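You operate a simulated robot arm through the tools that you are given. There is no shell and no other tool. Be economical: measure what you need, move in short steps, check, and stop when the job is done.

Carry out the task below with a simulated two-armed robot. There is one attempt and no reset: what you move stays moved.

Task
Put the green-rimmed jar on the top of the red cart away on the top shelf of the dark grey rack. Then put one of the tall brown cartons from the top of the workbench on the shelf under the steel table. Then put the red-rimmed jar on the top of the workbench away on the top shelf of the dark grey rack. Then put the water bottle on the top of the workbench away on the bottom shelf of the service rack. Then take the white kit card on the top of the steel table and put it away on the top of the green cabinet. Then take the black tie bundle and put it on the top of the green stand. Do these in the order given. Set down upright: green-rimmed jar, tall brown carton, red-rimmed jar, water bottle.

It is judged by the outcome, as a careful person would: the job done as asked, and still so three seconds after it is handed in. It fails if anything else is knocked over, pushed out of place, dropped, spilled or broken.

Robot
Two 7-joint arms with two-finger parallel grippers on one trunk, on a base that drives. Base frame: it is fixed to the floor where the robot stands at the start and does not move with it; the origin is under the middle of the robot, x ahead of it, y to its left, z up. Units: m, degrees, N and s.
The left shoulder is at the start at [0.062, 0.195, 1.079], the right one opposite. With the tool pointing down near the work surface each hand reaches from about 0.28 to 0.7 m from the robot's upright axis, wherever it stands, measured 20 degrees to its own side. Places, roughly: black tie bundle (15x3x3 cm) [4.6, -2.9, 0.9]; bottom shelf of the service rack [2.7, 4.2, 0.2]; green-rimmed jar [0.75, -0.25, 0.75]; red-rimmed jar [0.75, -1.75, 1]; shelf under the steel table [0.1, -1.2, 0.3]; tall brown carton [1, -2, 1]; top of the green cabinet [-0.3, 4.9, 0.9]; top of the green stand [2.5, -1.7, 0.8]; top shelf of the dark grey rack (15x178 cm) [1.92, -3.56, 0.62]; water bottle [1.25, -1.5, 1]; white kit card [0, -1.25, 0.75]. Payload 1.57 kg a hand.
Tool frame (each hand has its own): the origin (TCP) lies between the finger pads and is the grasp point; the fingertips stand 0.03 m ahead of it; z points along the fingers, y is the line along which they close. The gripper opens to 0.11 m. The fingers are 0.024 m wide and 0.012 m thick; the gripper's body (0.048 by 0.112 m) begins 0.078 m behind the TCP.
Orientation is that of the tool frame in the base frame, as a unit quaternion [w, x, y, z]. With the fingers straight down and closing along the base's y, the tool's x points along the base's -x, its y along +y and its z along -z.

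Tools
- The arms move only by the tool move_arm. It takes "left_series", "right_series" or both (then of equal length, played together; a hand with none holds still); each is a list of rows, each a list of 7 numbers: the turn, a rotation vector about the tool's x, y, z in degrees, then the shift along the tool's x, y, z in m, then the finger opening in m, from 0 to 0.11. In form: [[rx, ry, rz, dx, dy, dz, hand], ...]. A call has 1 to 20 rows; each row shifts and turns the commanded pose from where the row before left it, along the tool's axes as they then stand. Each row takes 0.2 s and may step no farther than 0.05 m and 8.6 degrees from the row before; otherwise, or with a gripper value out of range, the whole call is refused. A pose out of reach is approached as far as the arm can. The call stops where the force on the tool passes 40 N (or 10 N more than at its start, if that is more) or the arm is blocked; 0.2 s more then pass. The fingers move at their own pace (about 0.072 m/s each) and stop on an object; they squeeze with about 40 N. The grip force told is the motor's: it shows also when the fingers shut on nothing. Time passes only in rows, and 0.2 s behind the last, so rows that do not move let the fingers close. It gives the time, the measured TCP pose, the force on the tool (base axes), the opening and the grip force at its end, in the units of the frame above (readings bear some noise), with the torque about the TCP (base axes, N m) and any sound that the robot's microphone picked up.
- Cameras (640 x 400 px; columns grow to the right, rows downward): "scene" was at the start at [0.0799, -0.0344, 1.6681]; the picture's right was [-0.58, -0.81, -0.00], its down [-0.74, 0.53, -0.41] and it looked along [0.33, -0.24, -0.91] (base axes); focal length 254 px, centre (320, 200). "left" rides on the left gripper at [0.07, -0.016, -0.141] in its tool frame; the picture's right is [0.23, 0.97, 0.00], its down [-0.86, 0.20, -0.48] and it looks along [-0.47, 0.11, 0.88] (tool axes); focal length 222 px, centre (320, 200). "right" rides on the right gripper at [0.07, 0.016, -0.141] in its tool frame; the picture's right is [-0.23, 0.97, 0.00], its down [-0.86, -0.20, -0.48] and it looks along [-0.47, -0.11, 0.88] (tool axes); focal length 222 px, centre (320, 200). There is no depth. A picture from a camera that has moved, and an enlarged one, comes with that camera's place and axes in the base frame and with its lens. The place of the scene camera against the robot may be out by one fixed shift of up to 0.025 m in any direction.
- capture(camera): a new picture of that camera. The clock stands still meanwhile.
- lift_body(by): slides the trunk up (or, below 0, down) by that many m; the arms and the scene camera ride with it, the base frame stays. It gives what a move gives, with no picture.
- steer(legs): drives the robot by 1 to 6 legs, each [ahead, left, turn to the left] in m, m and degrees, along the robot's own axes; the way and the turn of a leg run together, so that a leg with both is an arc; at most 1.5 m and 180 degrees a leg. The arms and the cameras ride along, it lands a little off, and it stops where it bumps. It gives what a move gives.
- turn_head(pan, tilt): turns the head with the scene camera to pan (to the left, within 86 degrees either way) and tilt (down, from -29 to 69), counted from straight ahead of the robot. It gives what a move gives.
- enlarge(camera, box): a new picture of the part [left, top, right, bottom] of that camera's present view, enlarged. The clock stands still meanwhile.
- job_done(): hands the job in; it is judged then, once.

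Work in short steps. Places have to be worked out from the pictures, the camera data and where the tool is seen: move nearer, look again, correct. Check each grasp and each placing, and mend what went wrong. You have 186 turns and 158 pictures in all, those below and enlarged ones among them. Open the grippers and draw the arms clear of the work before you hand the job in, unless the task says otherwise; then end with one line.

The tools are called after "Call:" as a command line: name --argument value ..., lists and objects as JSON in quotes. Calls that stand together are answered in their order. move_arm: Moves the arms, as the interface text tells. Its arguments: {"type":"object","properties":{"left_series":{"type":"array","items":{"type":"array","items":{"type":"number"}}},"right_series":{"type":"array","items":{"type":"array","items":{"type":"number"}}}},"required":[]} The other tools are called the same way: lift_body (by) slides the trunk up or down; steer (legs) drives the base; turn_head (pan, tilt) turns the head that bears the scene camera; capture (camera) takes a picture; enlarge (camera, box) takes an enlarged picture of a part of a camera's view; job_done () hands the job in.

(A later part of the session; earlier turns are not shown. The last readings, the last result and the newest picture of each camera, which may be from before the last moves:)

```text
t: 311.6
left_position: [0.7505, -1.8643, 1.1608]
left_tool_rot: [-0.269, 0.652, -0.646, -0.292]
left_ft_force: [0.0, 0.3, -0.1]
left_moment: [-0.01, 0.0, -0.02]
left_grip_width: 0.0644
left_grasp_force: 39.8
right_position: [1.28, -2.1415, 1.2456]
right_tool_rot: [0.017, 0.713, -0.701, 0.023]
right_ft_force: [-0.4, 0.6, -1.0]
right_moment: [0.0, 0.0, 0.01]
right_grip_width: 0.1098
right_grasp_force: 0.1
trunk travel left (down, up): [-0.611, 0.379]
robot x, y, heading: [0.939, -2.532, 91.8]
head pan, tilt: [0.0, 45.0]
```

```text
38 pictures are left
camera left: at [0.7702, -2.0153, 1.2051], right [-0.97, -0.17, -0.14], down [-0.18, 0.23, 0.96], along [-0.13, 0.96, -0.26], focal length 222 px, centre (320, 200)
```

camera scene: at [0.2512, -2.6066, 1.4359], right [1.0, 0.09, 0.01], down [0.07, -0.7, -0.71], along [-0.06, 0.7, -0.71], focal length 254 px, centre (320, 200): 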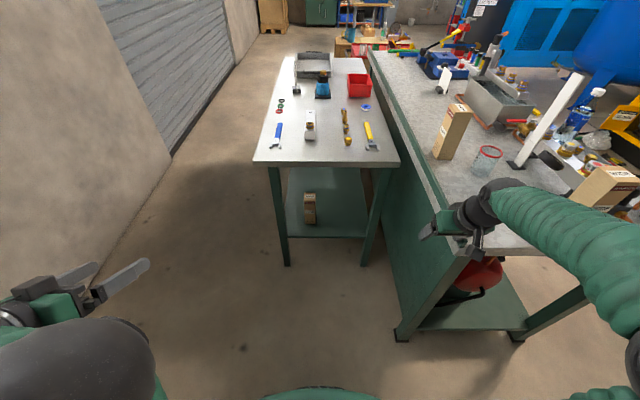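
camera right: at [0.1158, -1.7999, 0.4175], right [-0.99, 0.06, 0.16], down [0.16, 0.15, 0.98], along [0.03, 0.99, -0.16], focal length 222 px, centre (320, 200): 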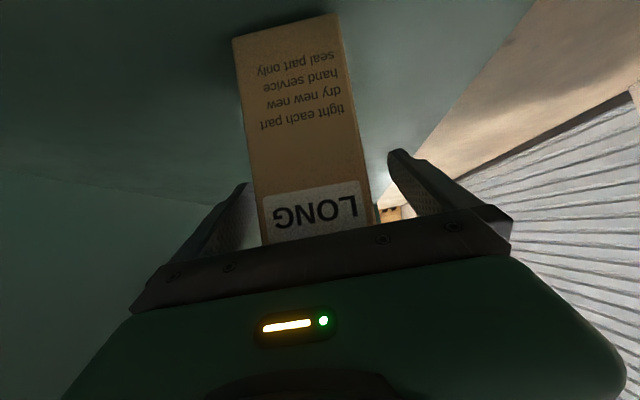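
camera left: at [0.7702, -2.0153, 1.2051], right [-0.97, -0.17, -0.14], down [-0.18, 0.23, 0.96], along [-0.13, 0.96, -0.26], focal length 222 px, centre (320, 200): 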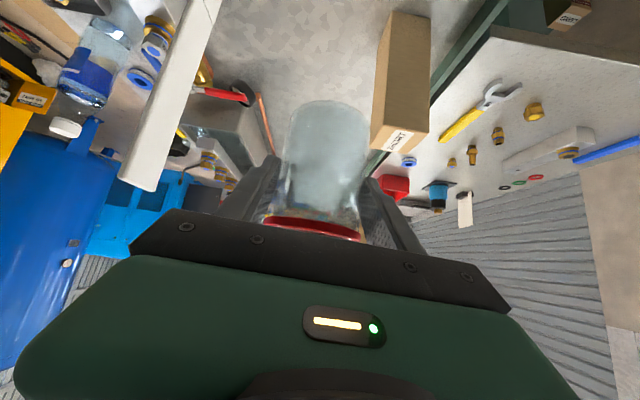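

Jar firmly held. Drive back, east, turn counter-clockwise to face the rack.

Call:
steer --legs '[[-0.35, 0, 0], [0, -1.27, 0], [0.24, 0, 0], [0, 0, 100], [0, 0, 85]]'

Call:
turn_head --pan 0 --tilt 45

Call:
capture --camera "scene"

```text
t: 329.3
left_position: [2.4919, -3.2422, 1.1601]
left_tool_rot: [0.307, 0.609, 0.686, -0.253]
left_ft_force: [-0.3, -0.5, -1.0]
left_moment: [0.01, -0.01, -0.02]
left_grip_width: 0.0646
left_grasp_force: 39.7
right_position: [1.9357, -3.0258, 1.2452]
right_tool_rot: [-0.023, 0.659, 0.751, 0.014]
right_ft_force: [0.4, -0.2, -0.3]
right_moment: [0.0, -0.04, 0.01]
right_grip_width: 0.1097
right_grasp_force: 0.0
trunk travel left (down, up): [-0.611, 0.379]
robot x, y, heading: [2.2294, -2.601, -81.7]
head pan, tilt: [0.0, 45.0]
```

```text
t: 329.9
left_position: [2.4929, -3.2415, 1.1609]
left_tool_rot: [0.307, 0.609, 0.686, -0.253]
left_ft_force: [-0.5, 0.4, -0.9]
left_moment: [0.02, 0.0, 0.01]
left_grip_width: 0.0646
left_grasp_force: 39.8
right_position: [1.9346, -3.025, 1.2458]
right_tool_rot: [-0.022, 0.659, 0.752, 0.014]
right_ft_force: [0.2, -0.3, 0.1]
right_moment: [-0.01, 0.02, 0.01]
right_grip_width: 0.1098
right_grasp_force: 0.0
trunk travel left (down, up): [-0.611, 0.379]
robot x, y, heading: [2.2317, -2.6057, -81.8]
head pan, tilt: [0.0, 45.0]
```

```text
37 pictures are left
camera scene: at [2.2449, -2.7106, 1.6302], right [-0.99, -0.14, 0.0], down [-0.1, 0.7, -0.71], along [0.1, -0.7, -0.71], focal length 254 px, centre (320, 200)
```

scene: 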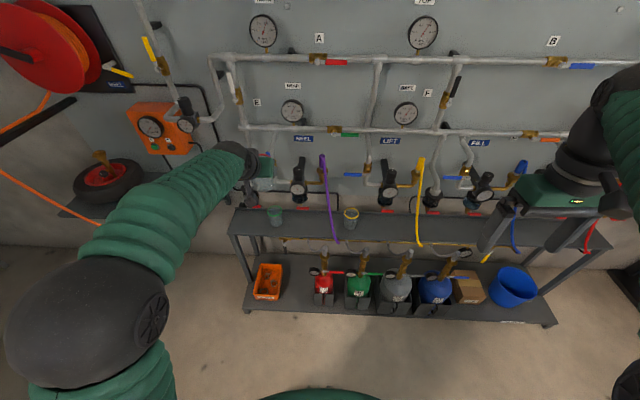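

Lower the jar to just above shelf height, then drive in most of the way with a small shift right.

Call:
lift_body --by -0.4

Call:
lift_body --by -0.02

Call:
steer --legs '[[0.13, -0.07, 0]]'

Call:
capture --camera "left"

```text
t: 333.7
left_position: [2.4935, -3.2418, 0.7601]
left_tool_rot: [0.307, 0.61, 0.685, -0.254]
left_ft_force: [0.1, -0.1, -0.2]
left_moment: [-0.01, 0.02, 0.0]
left_grip_width: 0.0639
left_grasp_force: 39.5
right_position: [1.9357, -3.0248, 0.8465]
right_tool_rot: [-0.023, 0.66, 0.751, 0.014]
right_ft_force: [-0.2, -0.6, -0.4]
right_moment: [-0.02, -0.02, -0.02]
right_grip_width: 0.11
right_grasp_force: 0.1
trunk travel left (down, up): [-0.211, 0.779]
robot x, y, heading: [2.2314, -2.5978, -81.9]
head pan, tilt: [0.0, 45.0]
```

```text
t: 334.4
left_position: [2.4937, -3.2397, 0.7411]
left_tool_rot: [0.307, 0.61, 0.686, -0.254]
left_ft_force: [0.1, -0.1, 0.4]
left_moment: [-0.01, -0.01, 0.01]
left_grip_width: 0.0638
left_grasp_force: 40.2
right_position: [1.9361, -3.0242, 0.8264]
right_tool_rot: [-0.022, 0.66, 0.751, 0.014]
right_ft_force: [0.7, 0.0, -0.5]
right_moment: [-0.04, 0.0, -0.02]
right_grip_width: 0.1101
right_grasp_force: 0.0
trunk travel left (down, up): [-0.191, 0.799]
robot x, y, heading: [2.232, -2.6034, -81.5]
head pan, tilt: [0.0, 45.0]
```

```text
t: 335.7
left_position: [2.4444, -3.3822, 0.7396]
left_tool_rot: [0.307, 0.609, 0.686, -0.254]
left_ft_force: [0.2, 0.4, -0.8]
left_moment: [0.04, -0.01, 0.03]
left_grip_width: 0.0643
left_grasp_force: 39.9
right_position: [1.8874, -3.1663, 0.8259]
right_tool_rot: [-0.024, 0.658, 0.753, 0.014]
right_ft_force: [-0.8, -0.3, -0.3]
right_moment: [0.01, 0.03, -0.01]
right_grip_width: 0.1098
right_grasp_force: 0.0
trunk travel left (down, up): [-0.191, 0.799]
robot x, y, heading: [2.182, -2.7434, -81.7]
head pan, tilt: [0.0, 45.0]
```

```text
36 pictures are left
camera left: at [2.4072, -3.2362, 0.7849], right [0.95, 0.28, -0.14], down [0.2, -0.21, 0.96], along [0.24, -0.94, -0.26], focal length 222 px, centre (320, 200)
```

left: 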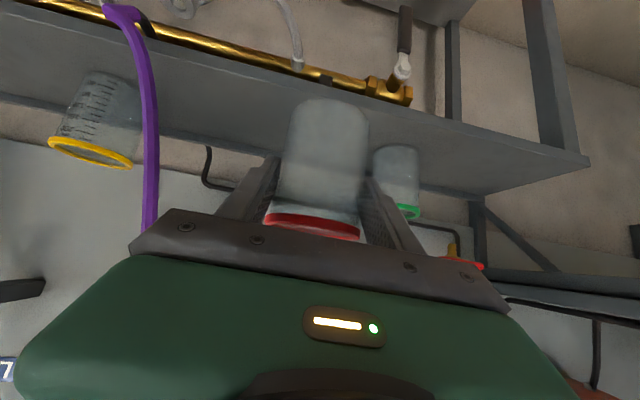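

Clear of the hose and the green jar. Drive 0.105 forward and lower.

Call:
steer --legs '[[0.105, 0, 0]]'

Call:
lift_body --by -0.045

Call:
lift_body --by -0.008

Call:
lift_body --by -0.006

Call:
capture --camera "left"

```text
t: 337.0
left_position: [2.4578, -3.4755, 0.7367]
left_tool_rot: [0.303, 0.612, 0.687, -0.248]
left_ft_force: [0.9, -1.2, -1.1]
left_moment: [-0.01, 0.01, -0.01]
left_grip_width: 0.0621
left_grasp_force: 39.7
right_position: [1.9007, -3.2617, 0.8258]
right_tool_rot: [-0.022, 0.659, 0.752, 0.013]
right_ft_force: [0.4, -0.1, -0.3]
right_moment: [-0.02, -0.02, -0.01]
right_grip_width: 0.1098
right_grasp_force: 0.0
trunk travel left (down, up): [-0.191, 0.799]
robot x, y, heading: [2.199, -2.8429, -81.6]
head pan, tilt: [0.0, 45.0]
stopped in leg 1: the force on the tool passed its limit at 49 N (the readings are from after the stop); the commanded pose is now the measured one
```

```text
t: 337.9
left_position: [2.4569, -3.4765, 0.701]
left_tool_rot: [0.31, 0.609, 0.685, -0.252]
left_ft_force: [1.9, -3.8, 36.2]
left_moment: [0.92, 0.09, -0.03]
left_grip_width: 0.0622
left_grasp_force: 40.3
right_position: [1.8994, -3.2601, 0.7824]
right_tool_rot: [-0.02, 0.659, 0.752, 0.013]
right_ft_force: [-0.3, -1.5, 0.5]
right_moment: [-0.02, 0.0, 0.01]
right_grip_width: 0.11
right_grasp_force: 0.3
trunk travel left (down, up): [-0.146, 0.844]
robot x, y, heading: [2.1963, -2.8403, -81.6]
head pan, tilt: [0.0, 45.0]
```

```text
t: 338.3
left_position: [2.4568, -3.4781, 0.6991]
left_tool_rot: [0.311, 0.609, 0.684, -0.256]
left_ft_force: [-1.2, 0.2, 17.8]
left_moment: [0.59, 0.25, 0.08]
left_grip_width: 0.0622
left_grasp_force: 39.8
right_position: [1.9009, -3.2604, 0.7781]
right_tool_rot: [-0.021, 0.658, 0.752, 0.013]
right_ft_force: [0.2, -0.2, 0.4]
right_moment: [-0.03, 0.01, 0.0]
right_grip_width: 0.1102
right_grasp_force: 0.0
trunk travel left (down, up): [-0.143, 0.847]
robot x, y, heading: [2.1946, -2.8396, -81.7]
head pan, tilt: [0.0, 45.0]
stopped: the force on the tool passed its limit at 49 N (the readings are from after the stop); the commanded pose is now the measured one
```

```text
t: 338.8
left_position: [2.457, -3.4811, 0.6999]
left_tool_rot: [0.316, 0.606, 0.682, -0.261]
left_ft_force: [-1.3, -0.1, 15.7]
left_moment: [0.44, 0.24, 0.01]
left_grip_width: 0.062
left_grasp_force: 39.6
right_position: [1.9, -3.2612, 0.7724]
right_tool_rot: [-0.021, 0.658, 0.752, 0.013]
right_ft_force: [-0.3, 0.3, -0.4]
right_moment: [0.0, 0.02, 0.01]
right_grip_width: 0.1102
right_grasp_force: 0.1
trunk travel left (down, up): [-0.138, 0.852]
robot x, y, heading: [2.1979, -2.8422, -81.7]
head pan, tilt: [0.0, 45.0]
stopped: the force on the tool passed its limit at 42 N (the readings are from after the stop); the commanded pose is now the measured one
```

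```text
35 pictures are left
camera left: at [2.4202, -3.3339, 0.7413], right [0.95, 0.28, -0.14], down [0.2, -0.19, 0.96], along [0.24, -0.94, -0.23], focal length 222 px, centre (320, 200)
```

left: 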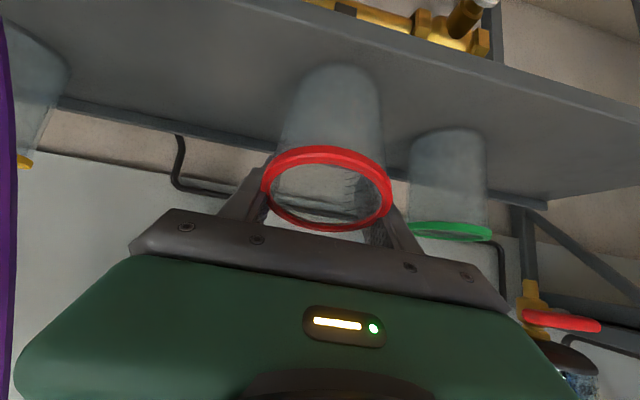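

The jar's top touched the regulator bowl and leaned ~24° back toward me. I lift slightly, draw back 2.5 cm so nothing is above it, and set it down again.

Call:
lift_body --by 0.02

Call:
steer --legs '[[-0.027, 0, 0]]'

Call:
lift_body --by -0.008

Call:
lift_body --by -0.006

Call:
enlarge --camera "left" --box '[200, 30, 520, 230]'

```text
t: 339.4
left_position: [2.4594, -3.4803, 0.7152]
left_tool_rot: [0.313, 0.608, 0.683, -0.257]
left_ft_force: [0.6, -0.2, -1.6]
left_moment: [0.01, 0.01, -0.01]
left_grip_width: 0.0621
left_grasp_force: 39.8
right_position: [1.902, -3.263, 0.7922]
right_tool_rot: [-0.022, 0.658, 0.753, 0.013]
right_ft_force: [0.2, 0.0, -0.1]
right_moment: [-0.01, 0.02, 0.02]
right_grip_width: 0.11
right_grasp_force: 0.0
trunk travel left (down, up): [-0.158, 0.832]
robot x, y, heading: [2.1958, -2.8388, -81.9]
head pan, tilt: [0.0, 45.0]
```

```text
t: 340.3
left_position: [2.4547, -3.4525, 0.7178]
left_tool_rot: [0.314, 0.607, 0.683, -0.259]
left_ft_force: [-0.3, 0.9, -1.4]
left_moment: [0.0, 0.03, -0.01]
left_grip_width: 0.0619
left_grasp_force: 39.9
right_position: [1.8983, -3.2342, 0.7919]
right_tool_rot: [-0.022, 0.659, 0.752, 0.013]
right_ft_force: [-0.4, 0.4, -0.1]
right_moment: [-0.04, 0.0, -0.01]
right_grip_width: 0.1099
right_grasp_force: 0.1
trunk travel left (down, up): [-0.158, 0.832]
robot x, y, heading: [2.1928, -2.8183, -81.8]
head pan, tilt: [0.0, 45.0]
```

```text
t: 340.8
left_position: [2.453, -3.4529, 0.7089]
left_tool_rot: [0.314, 0.607, 0.682, -0.259]
left_ft_force: [-0.4, -0.2, -1.6]
left_moment: [0.0, -0.01, 0.02]
left_grip_width: 0.0625
left_grasp_force: 39.7
right_position: [1.8971, -3.2333, 0.7853]
right_tool_rot: [-0.021, 0.659, 0.752, 0.013]
right_ft_force: [-0.5, 0.3, -0.2]
right_moment: [0.0, -0.01, 0.0]
right_grip_width: 0.1098
right_grasp_force: 0.0
trunk travel left (down, up): [-0.15, 0.84]
robot x, y, heading: [2.1877, -2.8161, -81.6]
head pan, tilt: [0.0, 45.0]
```

```text
t: 341.4
left_position: [2.4542, -3.4536, 0.7037]
left_tool_rot: [0.313, 0.607, 0.683, -0.259]
left_ft_force: [-0.1, -0.8, -0.1]
left_moment: [-0.03, 0.0, 0.01]
left_grip_width: 0.0618
left_grasp_force: 39.6
right_position: [1.8969, -3.2351, 0.7789]
right_tool_rot: [-0.022, 0.659, 0.752, 0.012]
right_ft_force: [0.5, -0.3, 0.6]
right_moment: [0.03, 0.02, -0.01]
right_grip_width: 0.1102
right_grasp_force: 0.1
trunk travel left (down, up): [-0.144, 0.846]
robot x, y, heading: [2.1904, -2.8114, -81.4]
head pan, tilt: [0.0, 45.0]
```

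```text
2.00 times, centred on (360, 130) of left
camera zoom: at [2.4167, -3.3067, 0.7451], right [0.95, 0.28, -0.14], down [0.2, -0.19, 0.96], along [0.24, -0.94, -0.24], focal length 444 px, centre (240, 340)
```

zoom: 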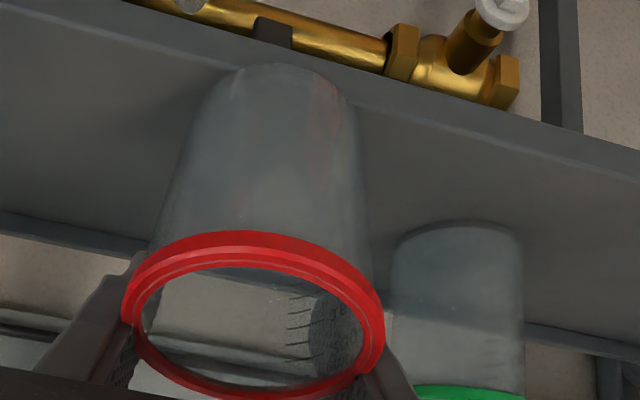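

Base is close to the shelf's front edge; nudge 2 cm further in at this low height, then set down.

Call:
lift_body --by 0.006

Call:
steer --legs '[[0.02, 0, 0]]'

Call:
lift_body --by -0.007

Call:
move_arm --left_series '[[0, 0, 0, 0, 0, 0, 0.0615], [0, 0, 0, 0, 0, 0, 0.062], [0, 0, 0, 0, 0, 0, 0.0625]]'

Call:
enlarge --camera "left" --box '[200, 30, 520, 230]'

```text
t: 341.9
left_position: [2.4546, -3.4531, 0.7082]
left_tool_rot: [0.314, 0.607, 0.683, -0.258]
left_ft_force: [0.5, -1.2, -0.2]
left_moment: [0.04, -0.02, -0.01]
left_grip_width: 0.0622
left_grasp_force: 39.9
right_position: [1.8962, -3.2346, 0.7862]
right_tool_rot: [-0.023, 0.659, 0.752, 0.013]
right_ft_force: [0.7, 0.4, 0.3]
right_moment: [0.01, -0.03, -0.01]
right_grip_width: 0.1098
right_grasp_force: 0.0
trunk travel left (down, up): [-0.15, 0.84]
robot x, y, heading: [2.1913, -2.813, -81.5]
head pan, tilt: [0.0, 45.0]
```

```text
t: 342.7
left_position: [2.458, -3.4747, 0.7084]
left_tool_rot: [0.313, 0.608, 0.683, -0.258]
left_ft_force: [-0.2, -0.3, -1.0]
left_moment: [0.0, -0.02, -0.01]
left_grip_width: 0.0622
left_grasp_force: 39.9
right_position: [1.9007, -3.2564, 0.783]
right_tool_rot: [-0.022, 0.659, 0.751, 0.014]
right_ft_force: [0.0, -0.3, 0.1]
right_moment: [0.0, 0.03, 0.02]
right_grip_width: 0.1103
right_grasp_force: 0.1
trunk travel left (down, up): [-0.15, 0.84]
robot x, y, heading: [2.1931, -2.8332, -81.6]
head pan, tilt: [0.0, 45.0]
```

```text
t: 343.3
left_position: [2.4573, -3.4731, 0.7026]
left_tool_rot: [0.315, 0.607, 0.682, -0.259]
left_ft_force: [-0.1, 0.4, -0.9]
left_moment: [-0.04, -0.03, 0.03]
left_grip_width: 0.0623
left_grasp_force: 39.7
right_position: [1.8996, -3.2542, 0.7768]
right_tool_rot: [-0.021, 0.659, 0.752, 0.013]
right_ft_force: [-0.2, 0.2, -0.3]
right_moment: [-0.02, -0.01, 0.02]
right_grip_width: 0.1099
right_grasp_force: 0.1
trunk travel left (down, up): [-0.143, 0.847]
robot x, y, heading: [2.1969, -2.8309, -81.7]
head pan, tilt: [0.0, 45.0]
```

```text
t: 344.1
left_position: [2.4574, -3.4723, 0.7036]
left_tool_rot: [0.315, 0.607, 0.683, -0.258]
left_ft_force: [-0.1, 0.0, -0.4]
left_moment: [-0.03, 0.01, 0.02]
left_grip_width: 0.0634
left_grasp_force: 0.5
right_position: [1.9004, -3.2542, 0.778]
right_tool_rot: [-0.022, 0.659, 0.752, 0.013]
right_ft_force: [0.1, -0.8, 0.7]
right_moment: [0.0, -0.01, -0.02]
right_grip_width: 0.1099
right_grasp_force: 0.0
trunk travel left (down, up): [-0.143, 0.847]
robot x, y, heading: [2.1944, -2.8357, -81.7]
head pan, tilt: [0.0, 45.0]
```

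```text
2.00 times, centred on (360, 130) of left
camera zoom: at [2.4196, -3.3261, 0.7444], right [0.95, 0.28, -0.14], down [0.2, -0.19, 0.96], along [0.24, -0.94, -0.24], focal length 444 px, centre (240, 340)
```

zoom: 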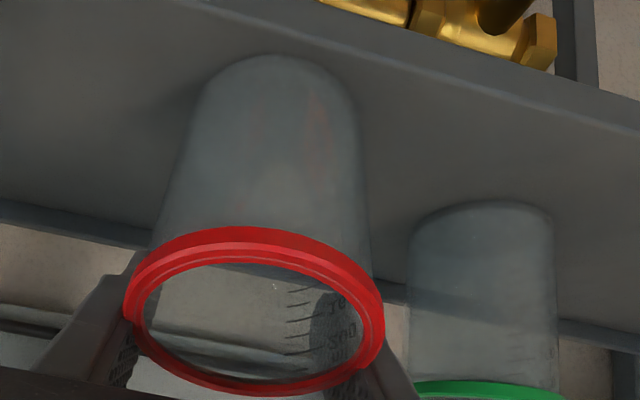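

Base is now well inside the edge. Open further and let it settle.

Call:
move_arm --left_series '[[0, 0, 0, 0, 0, 0, 0.064], [0, 0, 0, 0, 0, 0, 0.066], [0, 0, 0, 0, 0, 0, 0.07], [0, 0, 0, 0, 0, 0, 0.08], [0, 0, 0, 0, 0, 0, 0.085], [0, 0, 0, 0, 0, 0, 0.085]]'

Call:
capture --camera "left"

```text
t: 345.5
left_position: [2.4562, -3.4721, 0.7023]
left_tool_rot: [0.314, 0.607, 0.683, -0.258]
left_ft_force: [0.4, 0.3, 0.0]
left_moment: [-0.02, -0.03, -0.01]
left_grip_width: 0.0848
left_grasp_force: 0.0
right_position: [1.9005, -3.253, 0.7784]
right_tool_rot: [-0.021, 0.659, 0.752, 0.013]
right_ft_force: [0.1, 0.2, 0.8]
right_moment: [-0.01, 0.02, -0.01]
right_grip_width: 0.11
right_grasp_force: 0.0
trunk travel left (down, up): [-0.143, 0.847]
robot x, y, heading: [2.1939, -2.8336, -81.7]
head pan, tilt: [0.0, 45.0]
```

```text
32 pictures are left
camera left: at [2.4196, -3.3261, 0.7444], right [0.95, 0.28, -0.14], down [0.2, -0.19, 0.96], along [0.24, -0.94, -0.24], focal length 222 px, centre (320, 200)
```

left: 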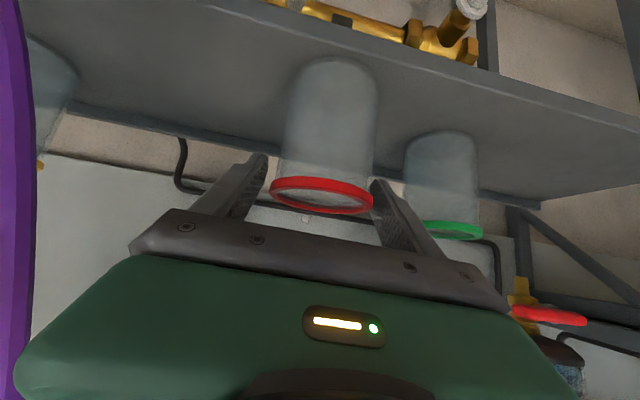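

Red-rimmed jar stands upright beside the green one. Withdraw, raise high, and move to the bench's east side for the water bottle.

Call:
move_arm --left_series '[[0, 0, 0, 0, 0, -0.03, 0.09], [0, 0, 0, 0, 0, -0.03, 0.09], [0, 0, 0, 0, 0, -0.03, 0.11], [0, 0, 0, 0, 0, -0.03, 0.11]]'

Call:
steer --legs '[[-0.3, 0, 0]]'

Call:
lift_body --by 0.4

Call:
lift_body --by 0.15

Call:
steer --legs '[[0, 0, -90.3], [0.1, -1.1, 0]]'

Call:
turn_head --pan 0 --tilt 45

Call:
capture --camera "scene"

```text
t: 346.5
left_position: [2.443, -3.3837, 0.7831]
left_tool_rot: [0.314, 0.608, 0.682, -0.259]
left_ft_force: [0.4, 0.6, -0.5]
left_moment: [0.02, 0.01, 0.04]
left_grip_width: 0.1098
left_grasp_force: 0.0
right_position: [1.9002, -3.2541, 0.7779]
right_tool_rot: [-0.021, 0.659, 0.752, 0.013]
right_ft_force: [0.2, 0.0, -1.0]
right_moment: [-0.02, -0.03, -0.01]
right_grip_width: 0.1099
right_grasp_force: 0.0
trunk travel left (down, up): [-0.143, 0.847]
robot x, y, heading: [2.1967, -2.8335, -82.0]
head pan, tilt: [0.0, 45.0]
```

```text
t: 348.5
left_position: [2.3998, -3.0931, 0.7818]
left_tool_rot: [0.314, 0.607, 0.683, -0.258]
left_ft_force: [-0.1, 0.3, -0.1]
left_moment: [0.02, 0.03, -0.01]
left_grip_width: 0.11
left_grasp_force: 0.1
right_position: [1.858, -2.9629, 0.7786]
right_tool_rot: [-0.021, 0.659, 0.751, 0.013]
right_ft_force: [-0.1, 0.6, -0.2]
right_moment: [-0.04, 0.04, 0.01]
right_grip_width: 0.1102
right_grasp_force: 0.1
trunk travel left (down, up): [-0.143, 0.847]
robot x, y, heading: [2.1503, -2.541, -81.8]
head pan, tilt: [0.0, 45.0]
```

```text
t: 352.3
left_position: [2.4001, -3.0943, 1.1827]
left_tool_rot: [0.315, 0.607, 0.682, -0.259]
left_ft_force: [-0.1, 0.7, 0.3]
left_moment: [-0.02, 0.02, 0.0]
left_grip_width: 0.1101
left_grasp_force: 0.1
right_position: [1.8566, -2.9629, 1.1788]
right_tool_rot: [-0.022, 0.659, 0.752, 0.013]
right_ft_force: [0.3, 0.6, 0.5]
right_moment: [0.03, 0.0, 0.0]
right_grip_width: 0.1101
right_grasp_force: 0.1
trunk travel left (down, up): [-0.543, 0.447]
robot x, y, heading: [2.156, -2.5453, -81.7]
head pan, tilt: [0.0, 45.0]
```

```text
t: 354.1
left_position: [2.401, -3.0938, 1.3322]
left_tool_rot: [0.315, 0.607, 0.683, -0.258]
left_ft_force: [-1.0, -0.4, 0.2]
left_moment: [0.03, -0.03, -0.01]
left_grip_width: 0.11
left_grasp_force: 0.0
right_position: [1.8571, -2.9633, 1.3279]
right_tool_rot: [-0.021, 0.659, 0.752, 0.013]
right_ft_force: [-0.1, -0.3, 0.4]
right_moment: [-0.05, 0.02, -0.01]
right_grip_width: 0.11
right_grasp_force: 0.0
trunk travel left (down, up): [-0.693, 0.297]
robot x, y, heading: [2.1527, -2.5411, -81.8]
head pan, tilt: [0.0, 45.0]
```

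```text
t: 363.6
left_position: [1.3451, -1.7073, 1.3322]
left_tool_rot: [0.039, 0.912, 0.055, -0.405]
left_ft_force: [0.5, -0.2, 0.0]
left_moment: [-0.01, 0.0, -0.02]
left_grip_width: 0.11
left_grasp_force: 0.0
right_position: [1.4728, -1.1651, 1.329]
right_tool_rot: [-0.006, 0.997, 0.07, 0.024]
right_ft_force: [-0.7, 0.4, -0.3]
right_moment: [0.01, -0.01, -0.02]
right_grip_width: 0.1101
right_grasp_force: 0.1
trunk travel left (down, up): [-0.693, 0.297]
robot x, y, heading: [1.8913, -1.4547, -171.3]
head pan, tilt: [0.0, 45.0]
```

```text
t: 364.2
left_position: [1.3464, -1.7041, 1.3339]
left_tool_rot: [0.04, 0.912, 0.055, -0.405]
left_ft_force: [0.8, -0.4, -0.3]
left_moment: [-0.01, 0.04, 0.01]
left_grip_width: 0.1101
left_grasp_force: 0.0
right_position: [1.4723, -1.162, 1.3282]
right_tool_rot: [-0.006, 0.997, 0.069, 0.024]
right_ft_force: [0.0, 0.0, 0.1]
right_moment: [-0.03, -0.01, -0.01]
right_grip_width: 0.1098
right_grasp_force: 0.0
trunk travel left (down, up): [-0.693, 0.297]
robot x, y, heading: [1.8942, -1.4582, -171.4]
head pan, tilt: [0.0, 45.0]
```

```text
31 pictures are left
camera scene: at [1.7793, -1.4672, 1.7114], right [-0.15, 0.99, 0.0], down [0.7, 0.11, -0.71], along [-0.7, -0.11, -0.71], focal length 254 px, centre (320, 200)
```

scene: 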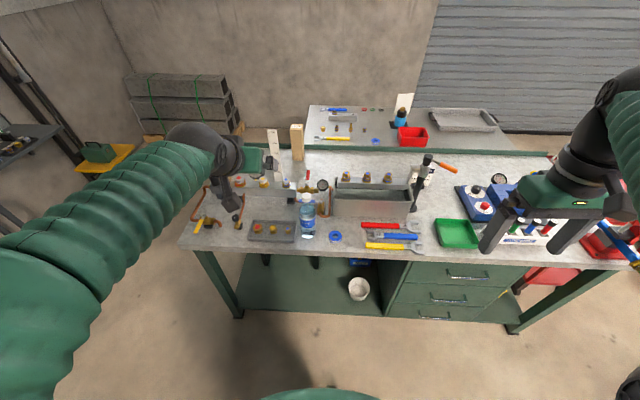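

Bottle base at ≈(1.148,-1.62). Shift right 0.113, lower to z≈0.965 off the bench edge, and look with the left camera.

Call:
steer --legs '[[0, -0.113, 0]]'

Call:
lift_body --by -0.365

Call:
capture --camera "left"

```text
t: 365.5
left_position: [1.3351, -1.635, 1.3283]
left_tool_rot: [0.03, 0.911, 0.063, -0.407]
left_ft_force: [1.1, -1.3, 0.1]
left_moment: [0.07, 0.03, -0.11]
left_grip_width: 0.11
left_grasp_force: 0.1
right_position: [1.4614, -1.0904, 1.3376]
right_tool_rot: [-0.019, 0.997, 0.071, 0.022]
right_ft_force: [0.1, -1.9, -0.2]
right_moment: [0.16, 0.02, 0.0]
right_grip_width: 0.1101
right_grasp_force: 0.0
trunk travel left (down, up): [-0.693, 0.297]
robot x, y, heading: [1.878, -1.3483, -171.3]
head pan, tilt: [0.0, 45.0]
```

```text
t: 369.0
left_position: [1.3301, -1.6004, 0.969]
left_tool_rot: [0.043, 0.912, 0.058, -0.405]
left_ft_force: [0.0, 0.0, -0.3]
left_moment: [-0.02, -0.03, 0.0]
left_grip_width: 0.11
left_grasp_force: 0.0
right_position: [1.4566, -1.0548, 0.9642]
right_tool_rot: [-0.006, 0.997, 0.071, 0.022]
right_ft_force: [0.3, 0.1, 0.6]
right_moment: [0.02, -0.02, 0.0]
right_grip_width: 0.1096
right_grasp_force: 0.1
trunk travel left (down, up): [-0.328, 0.662]
robot x, y, heading: [1.8789, -1.3511, -171.5]
head pan, tilt: [0.0, 45.0]
```

```text
30 pictures are left
camera left: at [1.4776, -1.563, 1.0103], right [0.29, -0.95, -0.14], down [-0.19, -0.2, 0.96], along [-0.94, -0.25, -0.24], focal length 222 px, centre (320, 200)
```

left: 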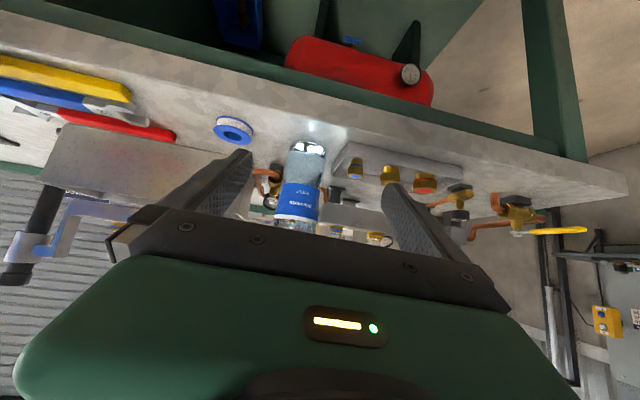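

Bottle centre ≈(1.14,-1.622). Drive in 0.19 and check.

Call:
steer --legs '[[0.185, -0.007, 0]]'

Call:
capture --camera "left"

```text
t: 370.5
left_position: [1.1472, -1.6207, 0.9671]
left_tool_rot: [0.041, 0.912, 0.056, -0.404]
left_ft_force: [-1.2, -1.1, -0.4]
left_moment: [0.0, 0.01, 0.02]
left_grip_width: 0.1098
left_grasp_force: 0.0
right_position: [1.2749, -1.0762, 0.9641]
right_tool_rot: [-0.007, 0.997, 0.069, 0.024]
right_ft_force: [-1.1, -1.0, 0.3]
right_moment: [0.0, -0.01, 0.02]
right_grip_width: 0.1101
right_grasp_force: 0.0
trunk travel left (down, up): [-0.328, 0.662]
robot x, y, heading: [1.6991, -1.3663, -171.5]
head pan, tilt: [0.0, 45.0]
```

```text
29 pictures are left
camera left: at [1.2942, -1.5834, 1.0094], right [0.28, -0.95, -0.14], down [-0.19, -0.2, 0.96], along [-0.94, -0.25, -0.24], focal length 222 px, centre (320, 200)
```

left: 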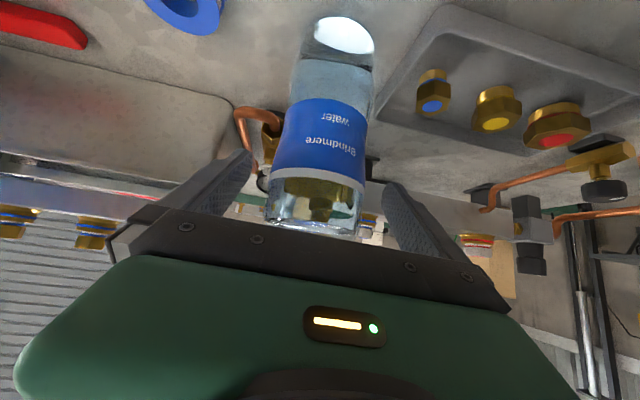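

Well centred. Advance 1 cm, close, then lift.

Call:
move_arm --left_series '[[0, 0, 0, -0.007, 0, 0.007, 0.11], [0, 0, 0, 0, 0, 0, 0.03], [0, 0, 0, 0, 0, 0, 0.03], [0, 0, 0, 0, 0, 0, 0.03], [0, 0, 0, 0, 0, 0, 0.03], [0, 0, 0, 0, 0, 0, 0.03]]'

Call:
lift_body --by 0.25

Call:
steer --legs '[[-0.2, 0, 0]]'

Call:
capture --camera "left"

```text
t: 371.9
left_position: [1.1392, -1.6202, 0.9687]
left_tool_rot: [0.042, 0.912, 0.057, -0.404]
left_ft_force: [0.3, 1.6, 0.4]
left_moment: [0.06, -0.07, 0.02]
left_grip_width: 0.0623
left_grasp_force: 39.4
right_position: [1.2752, -1.0742, 0.9641]
right_tool_rot: [-0.005, 0.997, 0.068, 0.023]
right_ft_force: [-0.3, -0.2, 0.1]
right_moment: [0.02, -0.01, -0.03]
right_grip_width: 0.1101
right_grasp_force: 0.0
trunk travel left (down, up): [-0.328, 0.662]
robot x, y, heading: [1.6971, -1.3672, -171.6]
head pan, tilt: [0.0, 45.0]
```

```text
t: 374.5
left_position: [1.1375, -1.6206, 1.219]
left_tool_rot: [0.043, 0.912, 0.057, -0.405]
left_ft_force: [0.5, -0.6, -4.9]
left_moment: [0.01, 0.08, -0.02]
left_grip_width: 0.0623
left_grasp_force: 40.1
right_position: [1.2751, -1.0758, 1.213]
right_tool_rot: [-0.006, 0.997, 0.069, 0.024]
right_ft_force: [0.0, 0.5, 0.4]
right_moment: [0.0, -0.03, -0.03]
right_grip_width: 0.1101
right_grasp_force: 0.0
trunk travel left (down, up): [-0.578, 0.412]
robot x, y, heading: [1.6964, -1.3717, -171.2]
head pan, tilt: [0.0, 45.0]
```

```text
t: 376.1
left_position: [1.3366, -1.5923, 1.2179]
left_tool_rot: [0.043, 0.912, 0.058, -0.404]
left_ft_force: [0.3, -0.8, -4.1]
left_moment: [0.0, 0.06, 0.01]
left_grip_width: 0.0619
left_grasp_force: 40.3
right_position: [1.4724, -1.0463, 1.2127]
right_tool_rot: [-0.005, 0.997, 0.072, 0.024]
right_ft_force: [0.7, -0.6, -0.1]
right_moment: [-0.02, -0.04, -0.02]
right_grip_width: 0.1101
right_grasp_force: 0.0
trunk travel left (down, up): [-0.578, 0.412]
robot x, y, heading: [1.8933, -1.3376, -171.3]
head pan, tilt: [0.0, 45.0]
```

```text
28 pictures are left
camera left: at [1.4826, -1.5554, 1.2595], right [0.29, -0.95, -0.14], down [-0.19, -0.2, 0.96], along [-0.94, -0.25, -0.24], focal length 222 px, centre (320, 200)
```

left: 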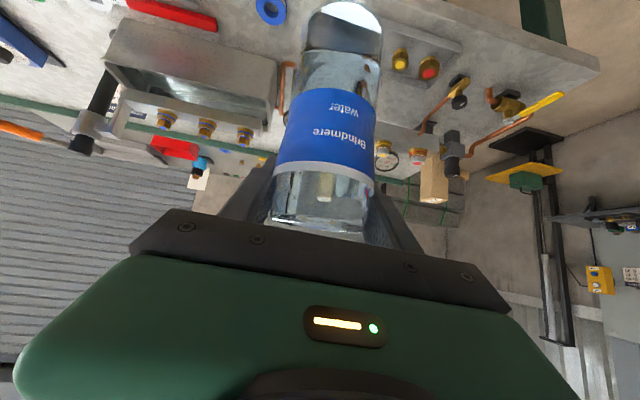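

Bottle secured. To avoid the floor hose I take the known route: south of the bench, up the west corridor (facing east), then north.

Call:
steer --legs '[[0.1, 1.24, 0], [0, 0, -8.7], [1.45, 0, 0], [0.3, 0, 0], [0, 0, -180], [-0.85, 0.1, 0]]'

```text
t: 402.9
left_position: [0.0022, -2.3342, 1.2196]
left_tool_rot: [0.407, 0.01, 0.913, 0.013]
left_ft_force: [0.0, -0.2, -4.2]
left_moment: [0.04, -0.05, 0.02]
left_grip_width: 0.0618
left_grasp_force: 39.8
right_position: [-0.2141, -2.8551, 1.2134]
right_tool_rot: [-0.024, 0.003, 1.0, -0.005]
right_ft_force: [0.2, -0.4, -0.3]
right_moment: [0.01, -0.01, 0.02]
right_grip_width: 0.1096
right_grasp_force: 0.0
trunk travel left (down, up): [-0.578, 0.412]
robot x, y, heading: [-0.5865, -2.5063, 0.3]
head pan, tilt: [0.0, 45.0]
```

Call:
steer --legs '[[-0.1, 1.4, 0], [-0.02, 1.45, 0]]'

Call:
turn_head --pan 60 --tilt 25

Call:
capture --camera "scene"

```text
t: 416.8
left_position: [-0.1583, 0.5639, 1.2188]
left_tool_rot: [0.407, 0.0, 0.913, 0.017]
left_ft_force: [0.3, 0.3, -4.7]
left_moment: [-0.02, -0.09, 0.02]
left_grip_width: 0.0621
left_grasp_force: 40.3
right_position: [-0.3612, 0.0398, 1.2141]
right_tool_rot: [-0.023, -0.009, 1.0, -0.003]
right_ft_force: [0.6, -0.3, -0.3]
right_moment: [-0.01, 0.0, -0.03]
right_grip_width: 0.11
right_grasp_force: 0.1
trunk travel left (down, up): [-0.578, 0.412]
robot x, y, heading: [-0.7422, 0.3818, 1.7]
head pan, tilt: [0.0, 45.0]
```

```text
t: 418.1
left_position: [-0.1573, 0.5651, 1.2191]
left_tool_rot: [0.408, -0.001, 0.913, 0.017]
left_ft_force: [0.7, -0.1, -5.2]
left_moment: [0.0, -0.07, -0.01]
left_grip_width: 0.0617
left_grasp_force: 40.0
right_position: [-0.3622, 0.0403, 1.2138]
right_tool_rot: [-0.023, -0.007, 1.0, -0.005]
right_ft_force: [-0.2, 0.4, -0.3]
right_moment: [-0.04, -0.02, 0.02]
right_grip_width: 0.1099
right_grasp_force: 0.1
trunk travel left (down, up): [-0.578, 0.412]
robot x, y, heading: [-0.7419, 0.3833, 1.7]
head pan, tilt: [60.0, 25.0]
```

```text
27 pictures are left
camera scene: at [-0.6654, 0.4684, 1.627], right [0.88, -0.48, 0.0], down [-0.2, -0.37, -0.91], along [0.43, 0.8, -0.42], focal length 254 px, centre (320, 200)
```

scene: 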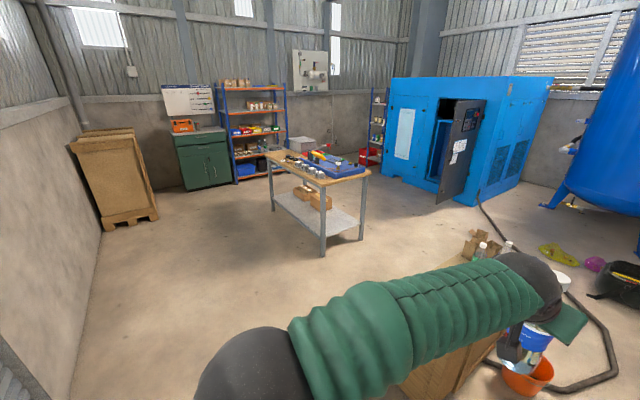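

Table and rack are mapped. Drive north then east between crate and wooden table, and turn to face the service rack.

Call:
steer --legs '[[0.04, 1.4, -1.7], [1.45, 0, 0], [0.95, 0, 0], [0, 0, 70]]'

Call:
turn_head --pan -5 --tilt 20

Call:
capture --camera "scene"

```text
t: 438.3
left_position: [2.1263, 2.2737, 1.2244]
left_tool_rot: [0.397, -0.229, 0.881, 0.119]
left_ft_force: [0.3, -0.4, -4.3]
left_moment: [0.03, -0.03, 0.02]
left_grip_width: 0.0623
left_grasp_force: 40.3
right_position: [2.2045, 1.7231, 1.2156]
right_tool_rot: [-0.02, -0.265, 0.964, -0.009]
right_ft_force: [0.8, 0.4, 0.8]
right_moment: [0.01, 0.01, 0.0]
right_grip_width: 0.1097
right_grasp_force: 0.0
trunk travel left (down, up): [-0.578, 0.412]
robot x, y, heading: [1.7064, 1.8325, 31.8]
head pan, tilt: [60.0, 25.0]
stopped in leg 4: the force on the tool passed its limit at 64 N (the readings are from after the stop); the commanded pose is now the measured one
```

```text
t: 439.7
left_position: [2.1246, 2.2745, 1.2251]
left_tool_rot: [0.399, -0.229, 0.88, 0.119]
left_ft_force: [0.8, 0.4, -4.4]
left_moment: [0.03, -0.05, 0.0]
left_grip_width: 0.0618
left_grasp_force: 40.6
right_position: [2.2036, 1.7234, 1.2159]
right_tool_rot: [-0.019, -0.265, 0.964, -0.01]
right_ft_force: [-0.1, 0.1, 0.2]
right_moment: [0.0, -0.01, 0.02]
right_grip_width: 0.1097
right_grasp_force: 0.1
trunk travel left (down, up): [-0.578, 0.412]
robot x, y, heading: [1.7041, 1.8316, 31.5]
head pan, tilt: [-5.0, 20.0]
```

```text
26 pictures are left
camera scene: at [1.8176, 1.8951, 1.6349], right [0.45, -0.89, 0.0], down [-0.31, -0.15, -0.94], along [0.84, 0.42, -0.34], focal length 254 px, centre (320, 200)
```

scene: 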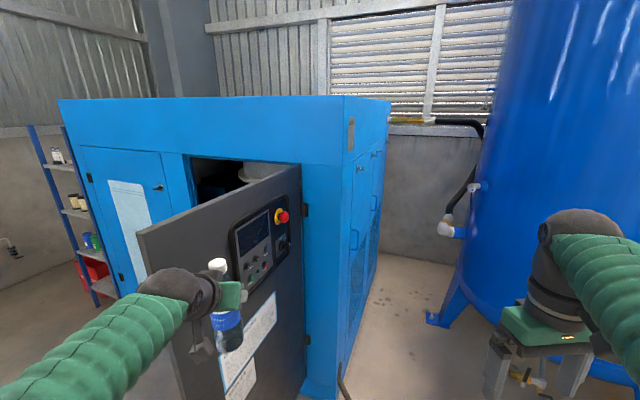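

My hand touched the open compressor door; it appears unmoved. Back off, then turn north in free space and advance toward the rack.

Call:
steer --legs '[[-0.33, 0, 0], [0, 0, 58.5], [0.9, -0.05, 0]]'

Call:
turn_head --pan -35 --tilt 32

Call:
capture --camera "scene"

```text
t: 448.8
left_position: [1.2985, 3.1553, 1.2265]
left_tool_rot: [0.287, -0.635, 0.65, 0.302]
left_ft_force: [-0.1, -0.6, -4.9]
left_moment: [0.04, -0.03, 0.0]
left_grip_width: 0.0616
left_grasp_force: 40.2
right_position: [1.8114, 2.9434, 1.216]
right_tool_rot: [0.012, 0.709, -0.705, 0.018]
right_ft_force: [-0.7, 0.7, 0.0]
right_moment: [-0.01, 0.0, 0.02]
right_grip_width: 0.1102
right_grasp_force: 0.1
trunk travel left (down, up): [-0.578, 0.412]
robot x, y, heading: [1.4671, 2.5714, 91.0]
head pan, tilt: [-5.0, 20.0]
```

```text
t: 449.8
left_position: [1.2977, 3.1532, 1.225]
left_tool_rot: [0.287, -0.636, 0.65, 0.302]
left_ft_force: [0.6, 0.0, -5.0]
left_moment: [0.06, -0.01, 0.02]
left_grip_width: 0.0619
left_grasp_force: 40.2
right_position: [1.8132, 2.9428, 1.2168]
right_tool_rot: [0.012, 0.71, -0.704, 0.019]
right_ft_force: [-0.4, 0.2, -0.3]
right_moment: [0.02, 0.0, -0.02]
right_grip_width: 0.1098
right_grasp_force: 0.2
trunk travel left (down, up): [-0.578, 0.412]
robot x, y, heading: [1.465, 2.5709, 90.9]
head pan, tilt: [-35.0, 32.0]
```

```text
25 pictures are left
camera scene: at [1.5143, 2.6829, 1.6158], right [0.83, -0.56, 0.0], down [-0.3, -0.44, -0.85], along [0.47, 0.7, -0.53], focal length 254 px, centre (320, 200)
```

scene: 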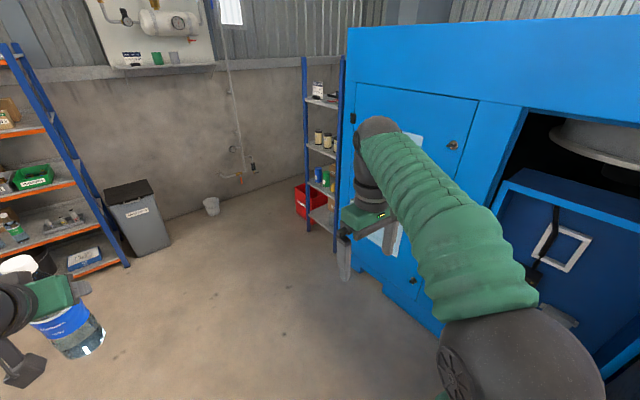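

The rack faces west (front posts at (2.58,4.03) and (2.53,4.38)), next to the compressor. Tuck the right hand, drive to about (1.7,3.83), face it, lower and look.

Call:
move_arm --right_series '[[0, 0, 0, 0.03, 0.02, 0, 0.11], [0, 0, 0, 0.03, 0.02, 0, 0.11], [0, 0, 0, 0.03, 0.02, 0, 0.11], [0, 0, 0, 0, 0, 0, 0.05]]'

Call:
steer --legs '[[1.2, -0.25, 0], [0, 0, -83]]'

Call:
lift_body --by -0.4

Call:
turn_head --pan 10 --tilt 28

Call:
capture --camera "scene"

```text
t: 450.8
left_position: [1.2971, 3.1553, 1.2252]
left_tool_rot: [0.287, -0.635, 0.65, 0.302]
left_ft_force: [-0.4, 0.1, -4.6]
left_moment: [0.06, -0.01, 0.02]
left_grip_width: 0.0619
left_grasp_force: 39.9
right_position: [1.753, 2.8538, 1.2212]
right_tool_rot: [0.012, 0.709, -0.704, 0.019]
right_ft_force: [-0.2, 0.1, 0.2]
right_moment: [0.01, -0.02, 0.0]
right_grip_width: 0.0554
right_grasp_force: 0.4
trunk travel left (down, up): [-0.578, 0.412]
robot x, y, heading: [1.4659, 2.572, 91.1]
head pan, tilt: [-35.0, 32.0]
```

```text
t: 460.5
left_position: [2.2426, 4.0008, 1.2259]
left_tool_rot: [0.416, -0.044, 0.908, 0.035]
left_ft_force: [0.7, 0.3, -4.4]
left_moment: [-0.01, -0.05, 0.01]
left_grip_width: 0.0619
left_grasp_force: 40.1
right_position: [1.9979, 3.5132, 1.2201]
right_tool_rot: [-0.02, -0.063, 0.998, -0.007]
right_ft_force: [0.5, 0.0, -0.3]
right_moment: [0.02, 0.05, -0.01]
right_grip_width: 0.0501
right_grasp_force: 0.0
trunk travel left (down, up): [-0.578, 0.412]
robot x, y, heading: [1.684, 3.7661, 8.0]
head pan, tilt: [-35.0, 32.0]
```

```text
t: 464.3
left_position: [2.2416, 4.0012, 0.8272]
left_tool_rot: [0.415, -0.043, 0.908, 0.035]
left_ft_force: [0.5, 0.3, -3.5]
left_moment: [-0.01, -0.06, 0.0]
left_grip_width: 0.0617
left_grasp_force: 40.1
right_position: [1.9968, 3.5121, 0.821]
right_tool_rot: [-0.02, -0.063, 0.998, -0.006]
right_ft_force: [-0.2, -0.2, -0.1]
right_moment: [-0.02, 0.01, 0.01]
right_grip_width: 0.0498
right_grasp_force: 0.0
trunk travel left (down, up): [-0.178, 0.812]
robot x, y, heading: [1.6872, 3.7636, 8.0]
head pan, tilt: [-35.0, 32.0]
```

```text
t: 465.4
left_position: [2.243, 4.0008, 0.8253]
left_tool_rot: [0.415, -0.044, 0.908, 0.035]
left_ft_force: [0.2, -0.7, -4.2]
left_moment: [-0.02, -0.03, -0.01]
left_grip_width: 0.0617
left_grasp_force: 40.1
right_position: [1.9972, 3.5121, 0.8195]
right_tool_rot: [-0.02, -0.062, 0.998, -0.006]
right_ft_force: [0.1, -0.2, 0.4]
right_moment: [-0.03, -0.03, 0.0]
right_grip_width: 0.05
right_grasp_force: 0.1
trunk travel left (down, up): [-0.178, 0.812]
robot x, y, heading: [1.6838, 3.7633, 7.6]
head pan, tilt: [10.0, 28.0]
```

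```text
24 pictures are left
camera scene: at [1.8013, 3.7992, 1.2221], right [0.31, -0.95, 0.0], down [-0.45, -0.14, -0.88], along [0.84, 0.27, -0.47], focal length 254 px, centre (320, 200)
```

scene: 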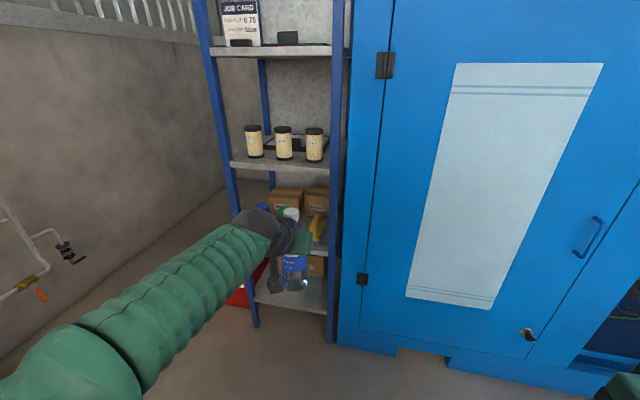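

Rack bottom shelf front at x≈2.556, z≈0.2, opening up to ~0.53. Lower trunk fully and bring the bottle down with the arm, then look along the hand camera.

Call:
lift_body --by -0.17

Call:
move_arm --left_series '[[0, 0, 0, 0.0284, 0, 0.0245, 0.03], [0, 0, 0, 0.0284, 0, 0.0245, 0.03], [0, 0, 0, 0.0284, 0, 0.0245, 0.03], [0, 0, 0, 0.0284, 0, 0.0245, 0.03], [0, 0, 0, 0.0284, 0, 0.0245, 0.03], [0, 0, 0, 0.0284, 0, 0.0245, 0.03], [0, 0, 0, 0.0284, 0, 0.0245, 0.03], [0, 0, 0, 0.0284, 0, 0.0245, 0.03], [0, 0, 0, 0, 0, 0, 0.03]]'

Call:
capture --camera "left"

```text
t: 467.4
left_position: [2.2407, 4.0008, 0.656]
left_tool_rot: [0.415, -0.044, 0.908, 0.035]
left_ft_force: [0.3, -0.4, -4.3]
left_moment: [-0.03, -0.02, 0.01]
left_grip_width: 0.0619
left_grasp_force: 40.3
right_position: [1.9961, 3.5125, 0.6508]
right_tool_rot: [-0.02, -0.063, 0.998, -0.005]
right_ft_force: [0.2, 0.2, -0.3]
right_moment: [-0.03, -0.03, 0.03]
right_grip_width: 0.0502
right_grasp_force: 0.1
trunk travel left (down, up): [-0.008, 0.982]
robot x, y, heading: [1.6838, 3.7631, 8.0]
head pan, tilt: [10.0, 28.0]
```

```text
t: 469.4
left_position: [2.2409, 4.0084, 0.3556]
left_tool_rot: [0.415, -0.044, 0.908, 0.035]
left_ft_force: [-0.2, -0.5, -4.1]
left_moment: [0.03, -0.05, 0.0]
left_grip_width: 0.0618
left_grasp_force: 39.9
right_position: [1.9963, 3.5126, 0.6507]
right_tool_rot: [-0.02, -0.063, 0.998, -0.006]
right_ft_force: [0.0, -0.2, 0.5]
right_moment: [0.0, -0.01, 0.01]
right_grip_width: 0.0501
right_grasp_force: 0.1
trunk travel left (down, up): [-0.008, 0.982]
robot x, y, heading: [1.6854, 3.7635, 7.9]
head pan, tilt: [10.0, 28.0]
```

```text
23 pictures are left
camera left: at [2.091, 3.974, 0.3944], right [-0.25, 0.96, -0.15], down [0.18, 0.19, 0.97], along [0.95, 0.22, -0.22], focal length 222 px, centre (320, 200)
```

left: 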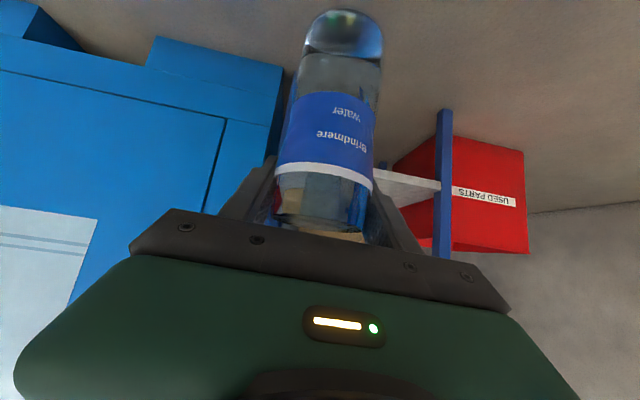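

Low pose works; the red bin is outside the left post. Shift left 0.1 and move in half way, then check.

Call:
steer --legs '[[0.22, 0.1, 0]]'

Call:
capture --camera "left"

```text
t: 471.1
left_position: [2.4427, 4.1353, 0.3562]
left_tool_rot: [0.416, -0.044, 0.908, 0.036]
left_ft_force: [0.3, 0.2, -3.8]
left_moment: [-0.01, -0.05, 0.0]
left_grip_width: 0.0615
left_grasp_force: 40.1
right_position: [2.2006, 3.6374, 0.6505]
right_tool_rot: [-0.021, -0.064, 0.998, -0.006]
right_ft_force: [-0.3, -0.3, -0.2]
right_moment: [0.02, 0.0, 0.0]
right_grip_width: 0.0501
right_grasp_force: 0.0
trunk travel left (down, up): [-0.008, 0.982]
robot x, y, heading: [1.8894, 3.8919, 7.7]
head pan, tilt: [10.0, 28.0]
```

```text
22 pictures are left
camera left: at [2.2924, 4.1004, 0.3948], right [-0.25, 0.96, -0.15], down [0.18, 0.19, 0.97], along [0.95, 0.22, -0.22], focal length 222 px, centre (320, 200)
```

left: 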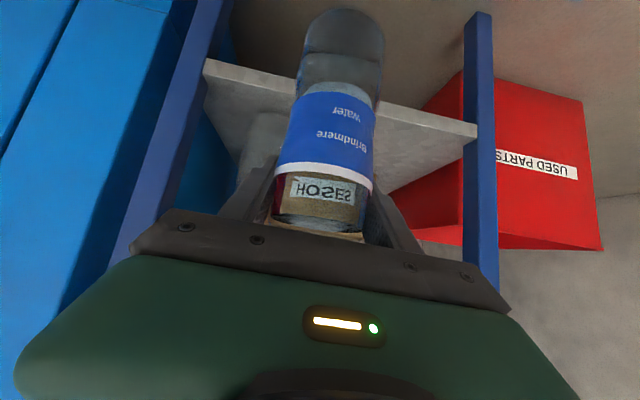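

Shelf edge z≈0.18; a white roll stands at the right (y≈4.03–4.10). Target y≈4.19: move in 0.19 and 0.03 left.

Call:
steer --legs '[[0.05, 0.03, 0], [0.14, 0, 0]]'

Call:
move_arm --left_series '[[0, 0, 0, 0.0114, 0, 0.0098, 0.03], [0, 0, 0, 0.0076, 0, 0.0065, 0.03], [0, 0, 0, 0, 0, 0, 0.03]]'

Call:
capture --camera "left"

```text
t: 473.0
left_position: [2.6272, 4.1912, 0.3566]
left_tool_rot: [0.415, -0.044, 0.908, 0.035]
left_ft_force: [0.3, 1.1, -4.6]
left_moment: [0.01, -0.03, -0.05]
left_grip_width: 0.0617
left_grasp_force: 40.7
right_position: [2.3825, 3.6947, 0.65]
right_tool_rot: [-0.02, -0.063, 0.998, -0.005]
right_ft_force: [-0.7, -0.7, 0.4]
right_moment: [0.0, -0.02, 0.01]
right_grip_width: 0.0501
right_grasp_force: 0.0
trunk travel left (down, up): [-0.008, 0.982]
robot x, y, heading: [2.0701, 3.9444, 8.0]
head pan, tilt: [10.0, 28.0]
```

```text
t: 473.8
left_position: [2.6278, 4.1914, 0.3365]
left_tool_rot: [0.421, -0.043, 0.906, 0.035]
left_ft_force: [5.0, 5.2, 23.5]
left_moment: [-0.09, 0.16, -0.01]
left_grip_width: 0.062
left_grasp_force: 40.7
right_position: [2.3799, 3.693, 0.6509]
right_tool_rot: [-0.018, -0.063, 0.998, -0.006]
right_ft_force: [0.1, 0.2, 0.9]
right_moment: [0.02, -0.02, 0.03]
right_grip_width: 0.05
right_grasp_force: 0.1
trunk travel left (down, up): [-0.008, 0.982]
robot x, y, heading: [2.0709, 3.9428, 7.7]
head pan, tilt: [10.0, 28.0]
```

```text
21 pictures are left
camera left: at [2.4762, 4.1561, 0.373], right [-0.25, 0.96, -0.15], down [0.17, 0.19, 0.97], along [0.95, 0.22, -0.21], focal length 222 px, centre (320, 200)
```

left: 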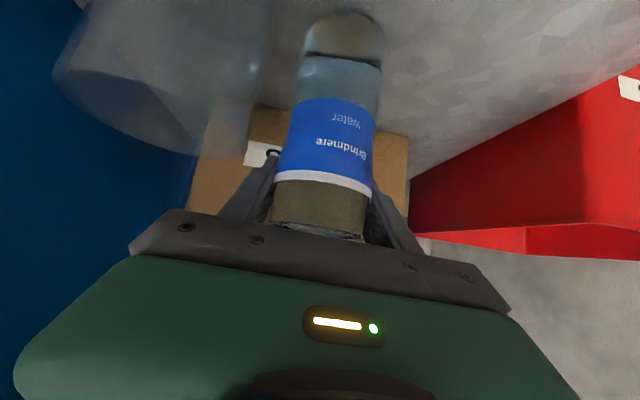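

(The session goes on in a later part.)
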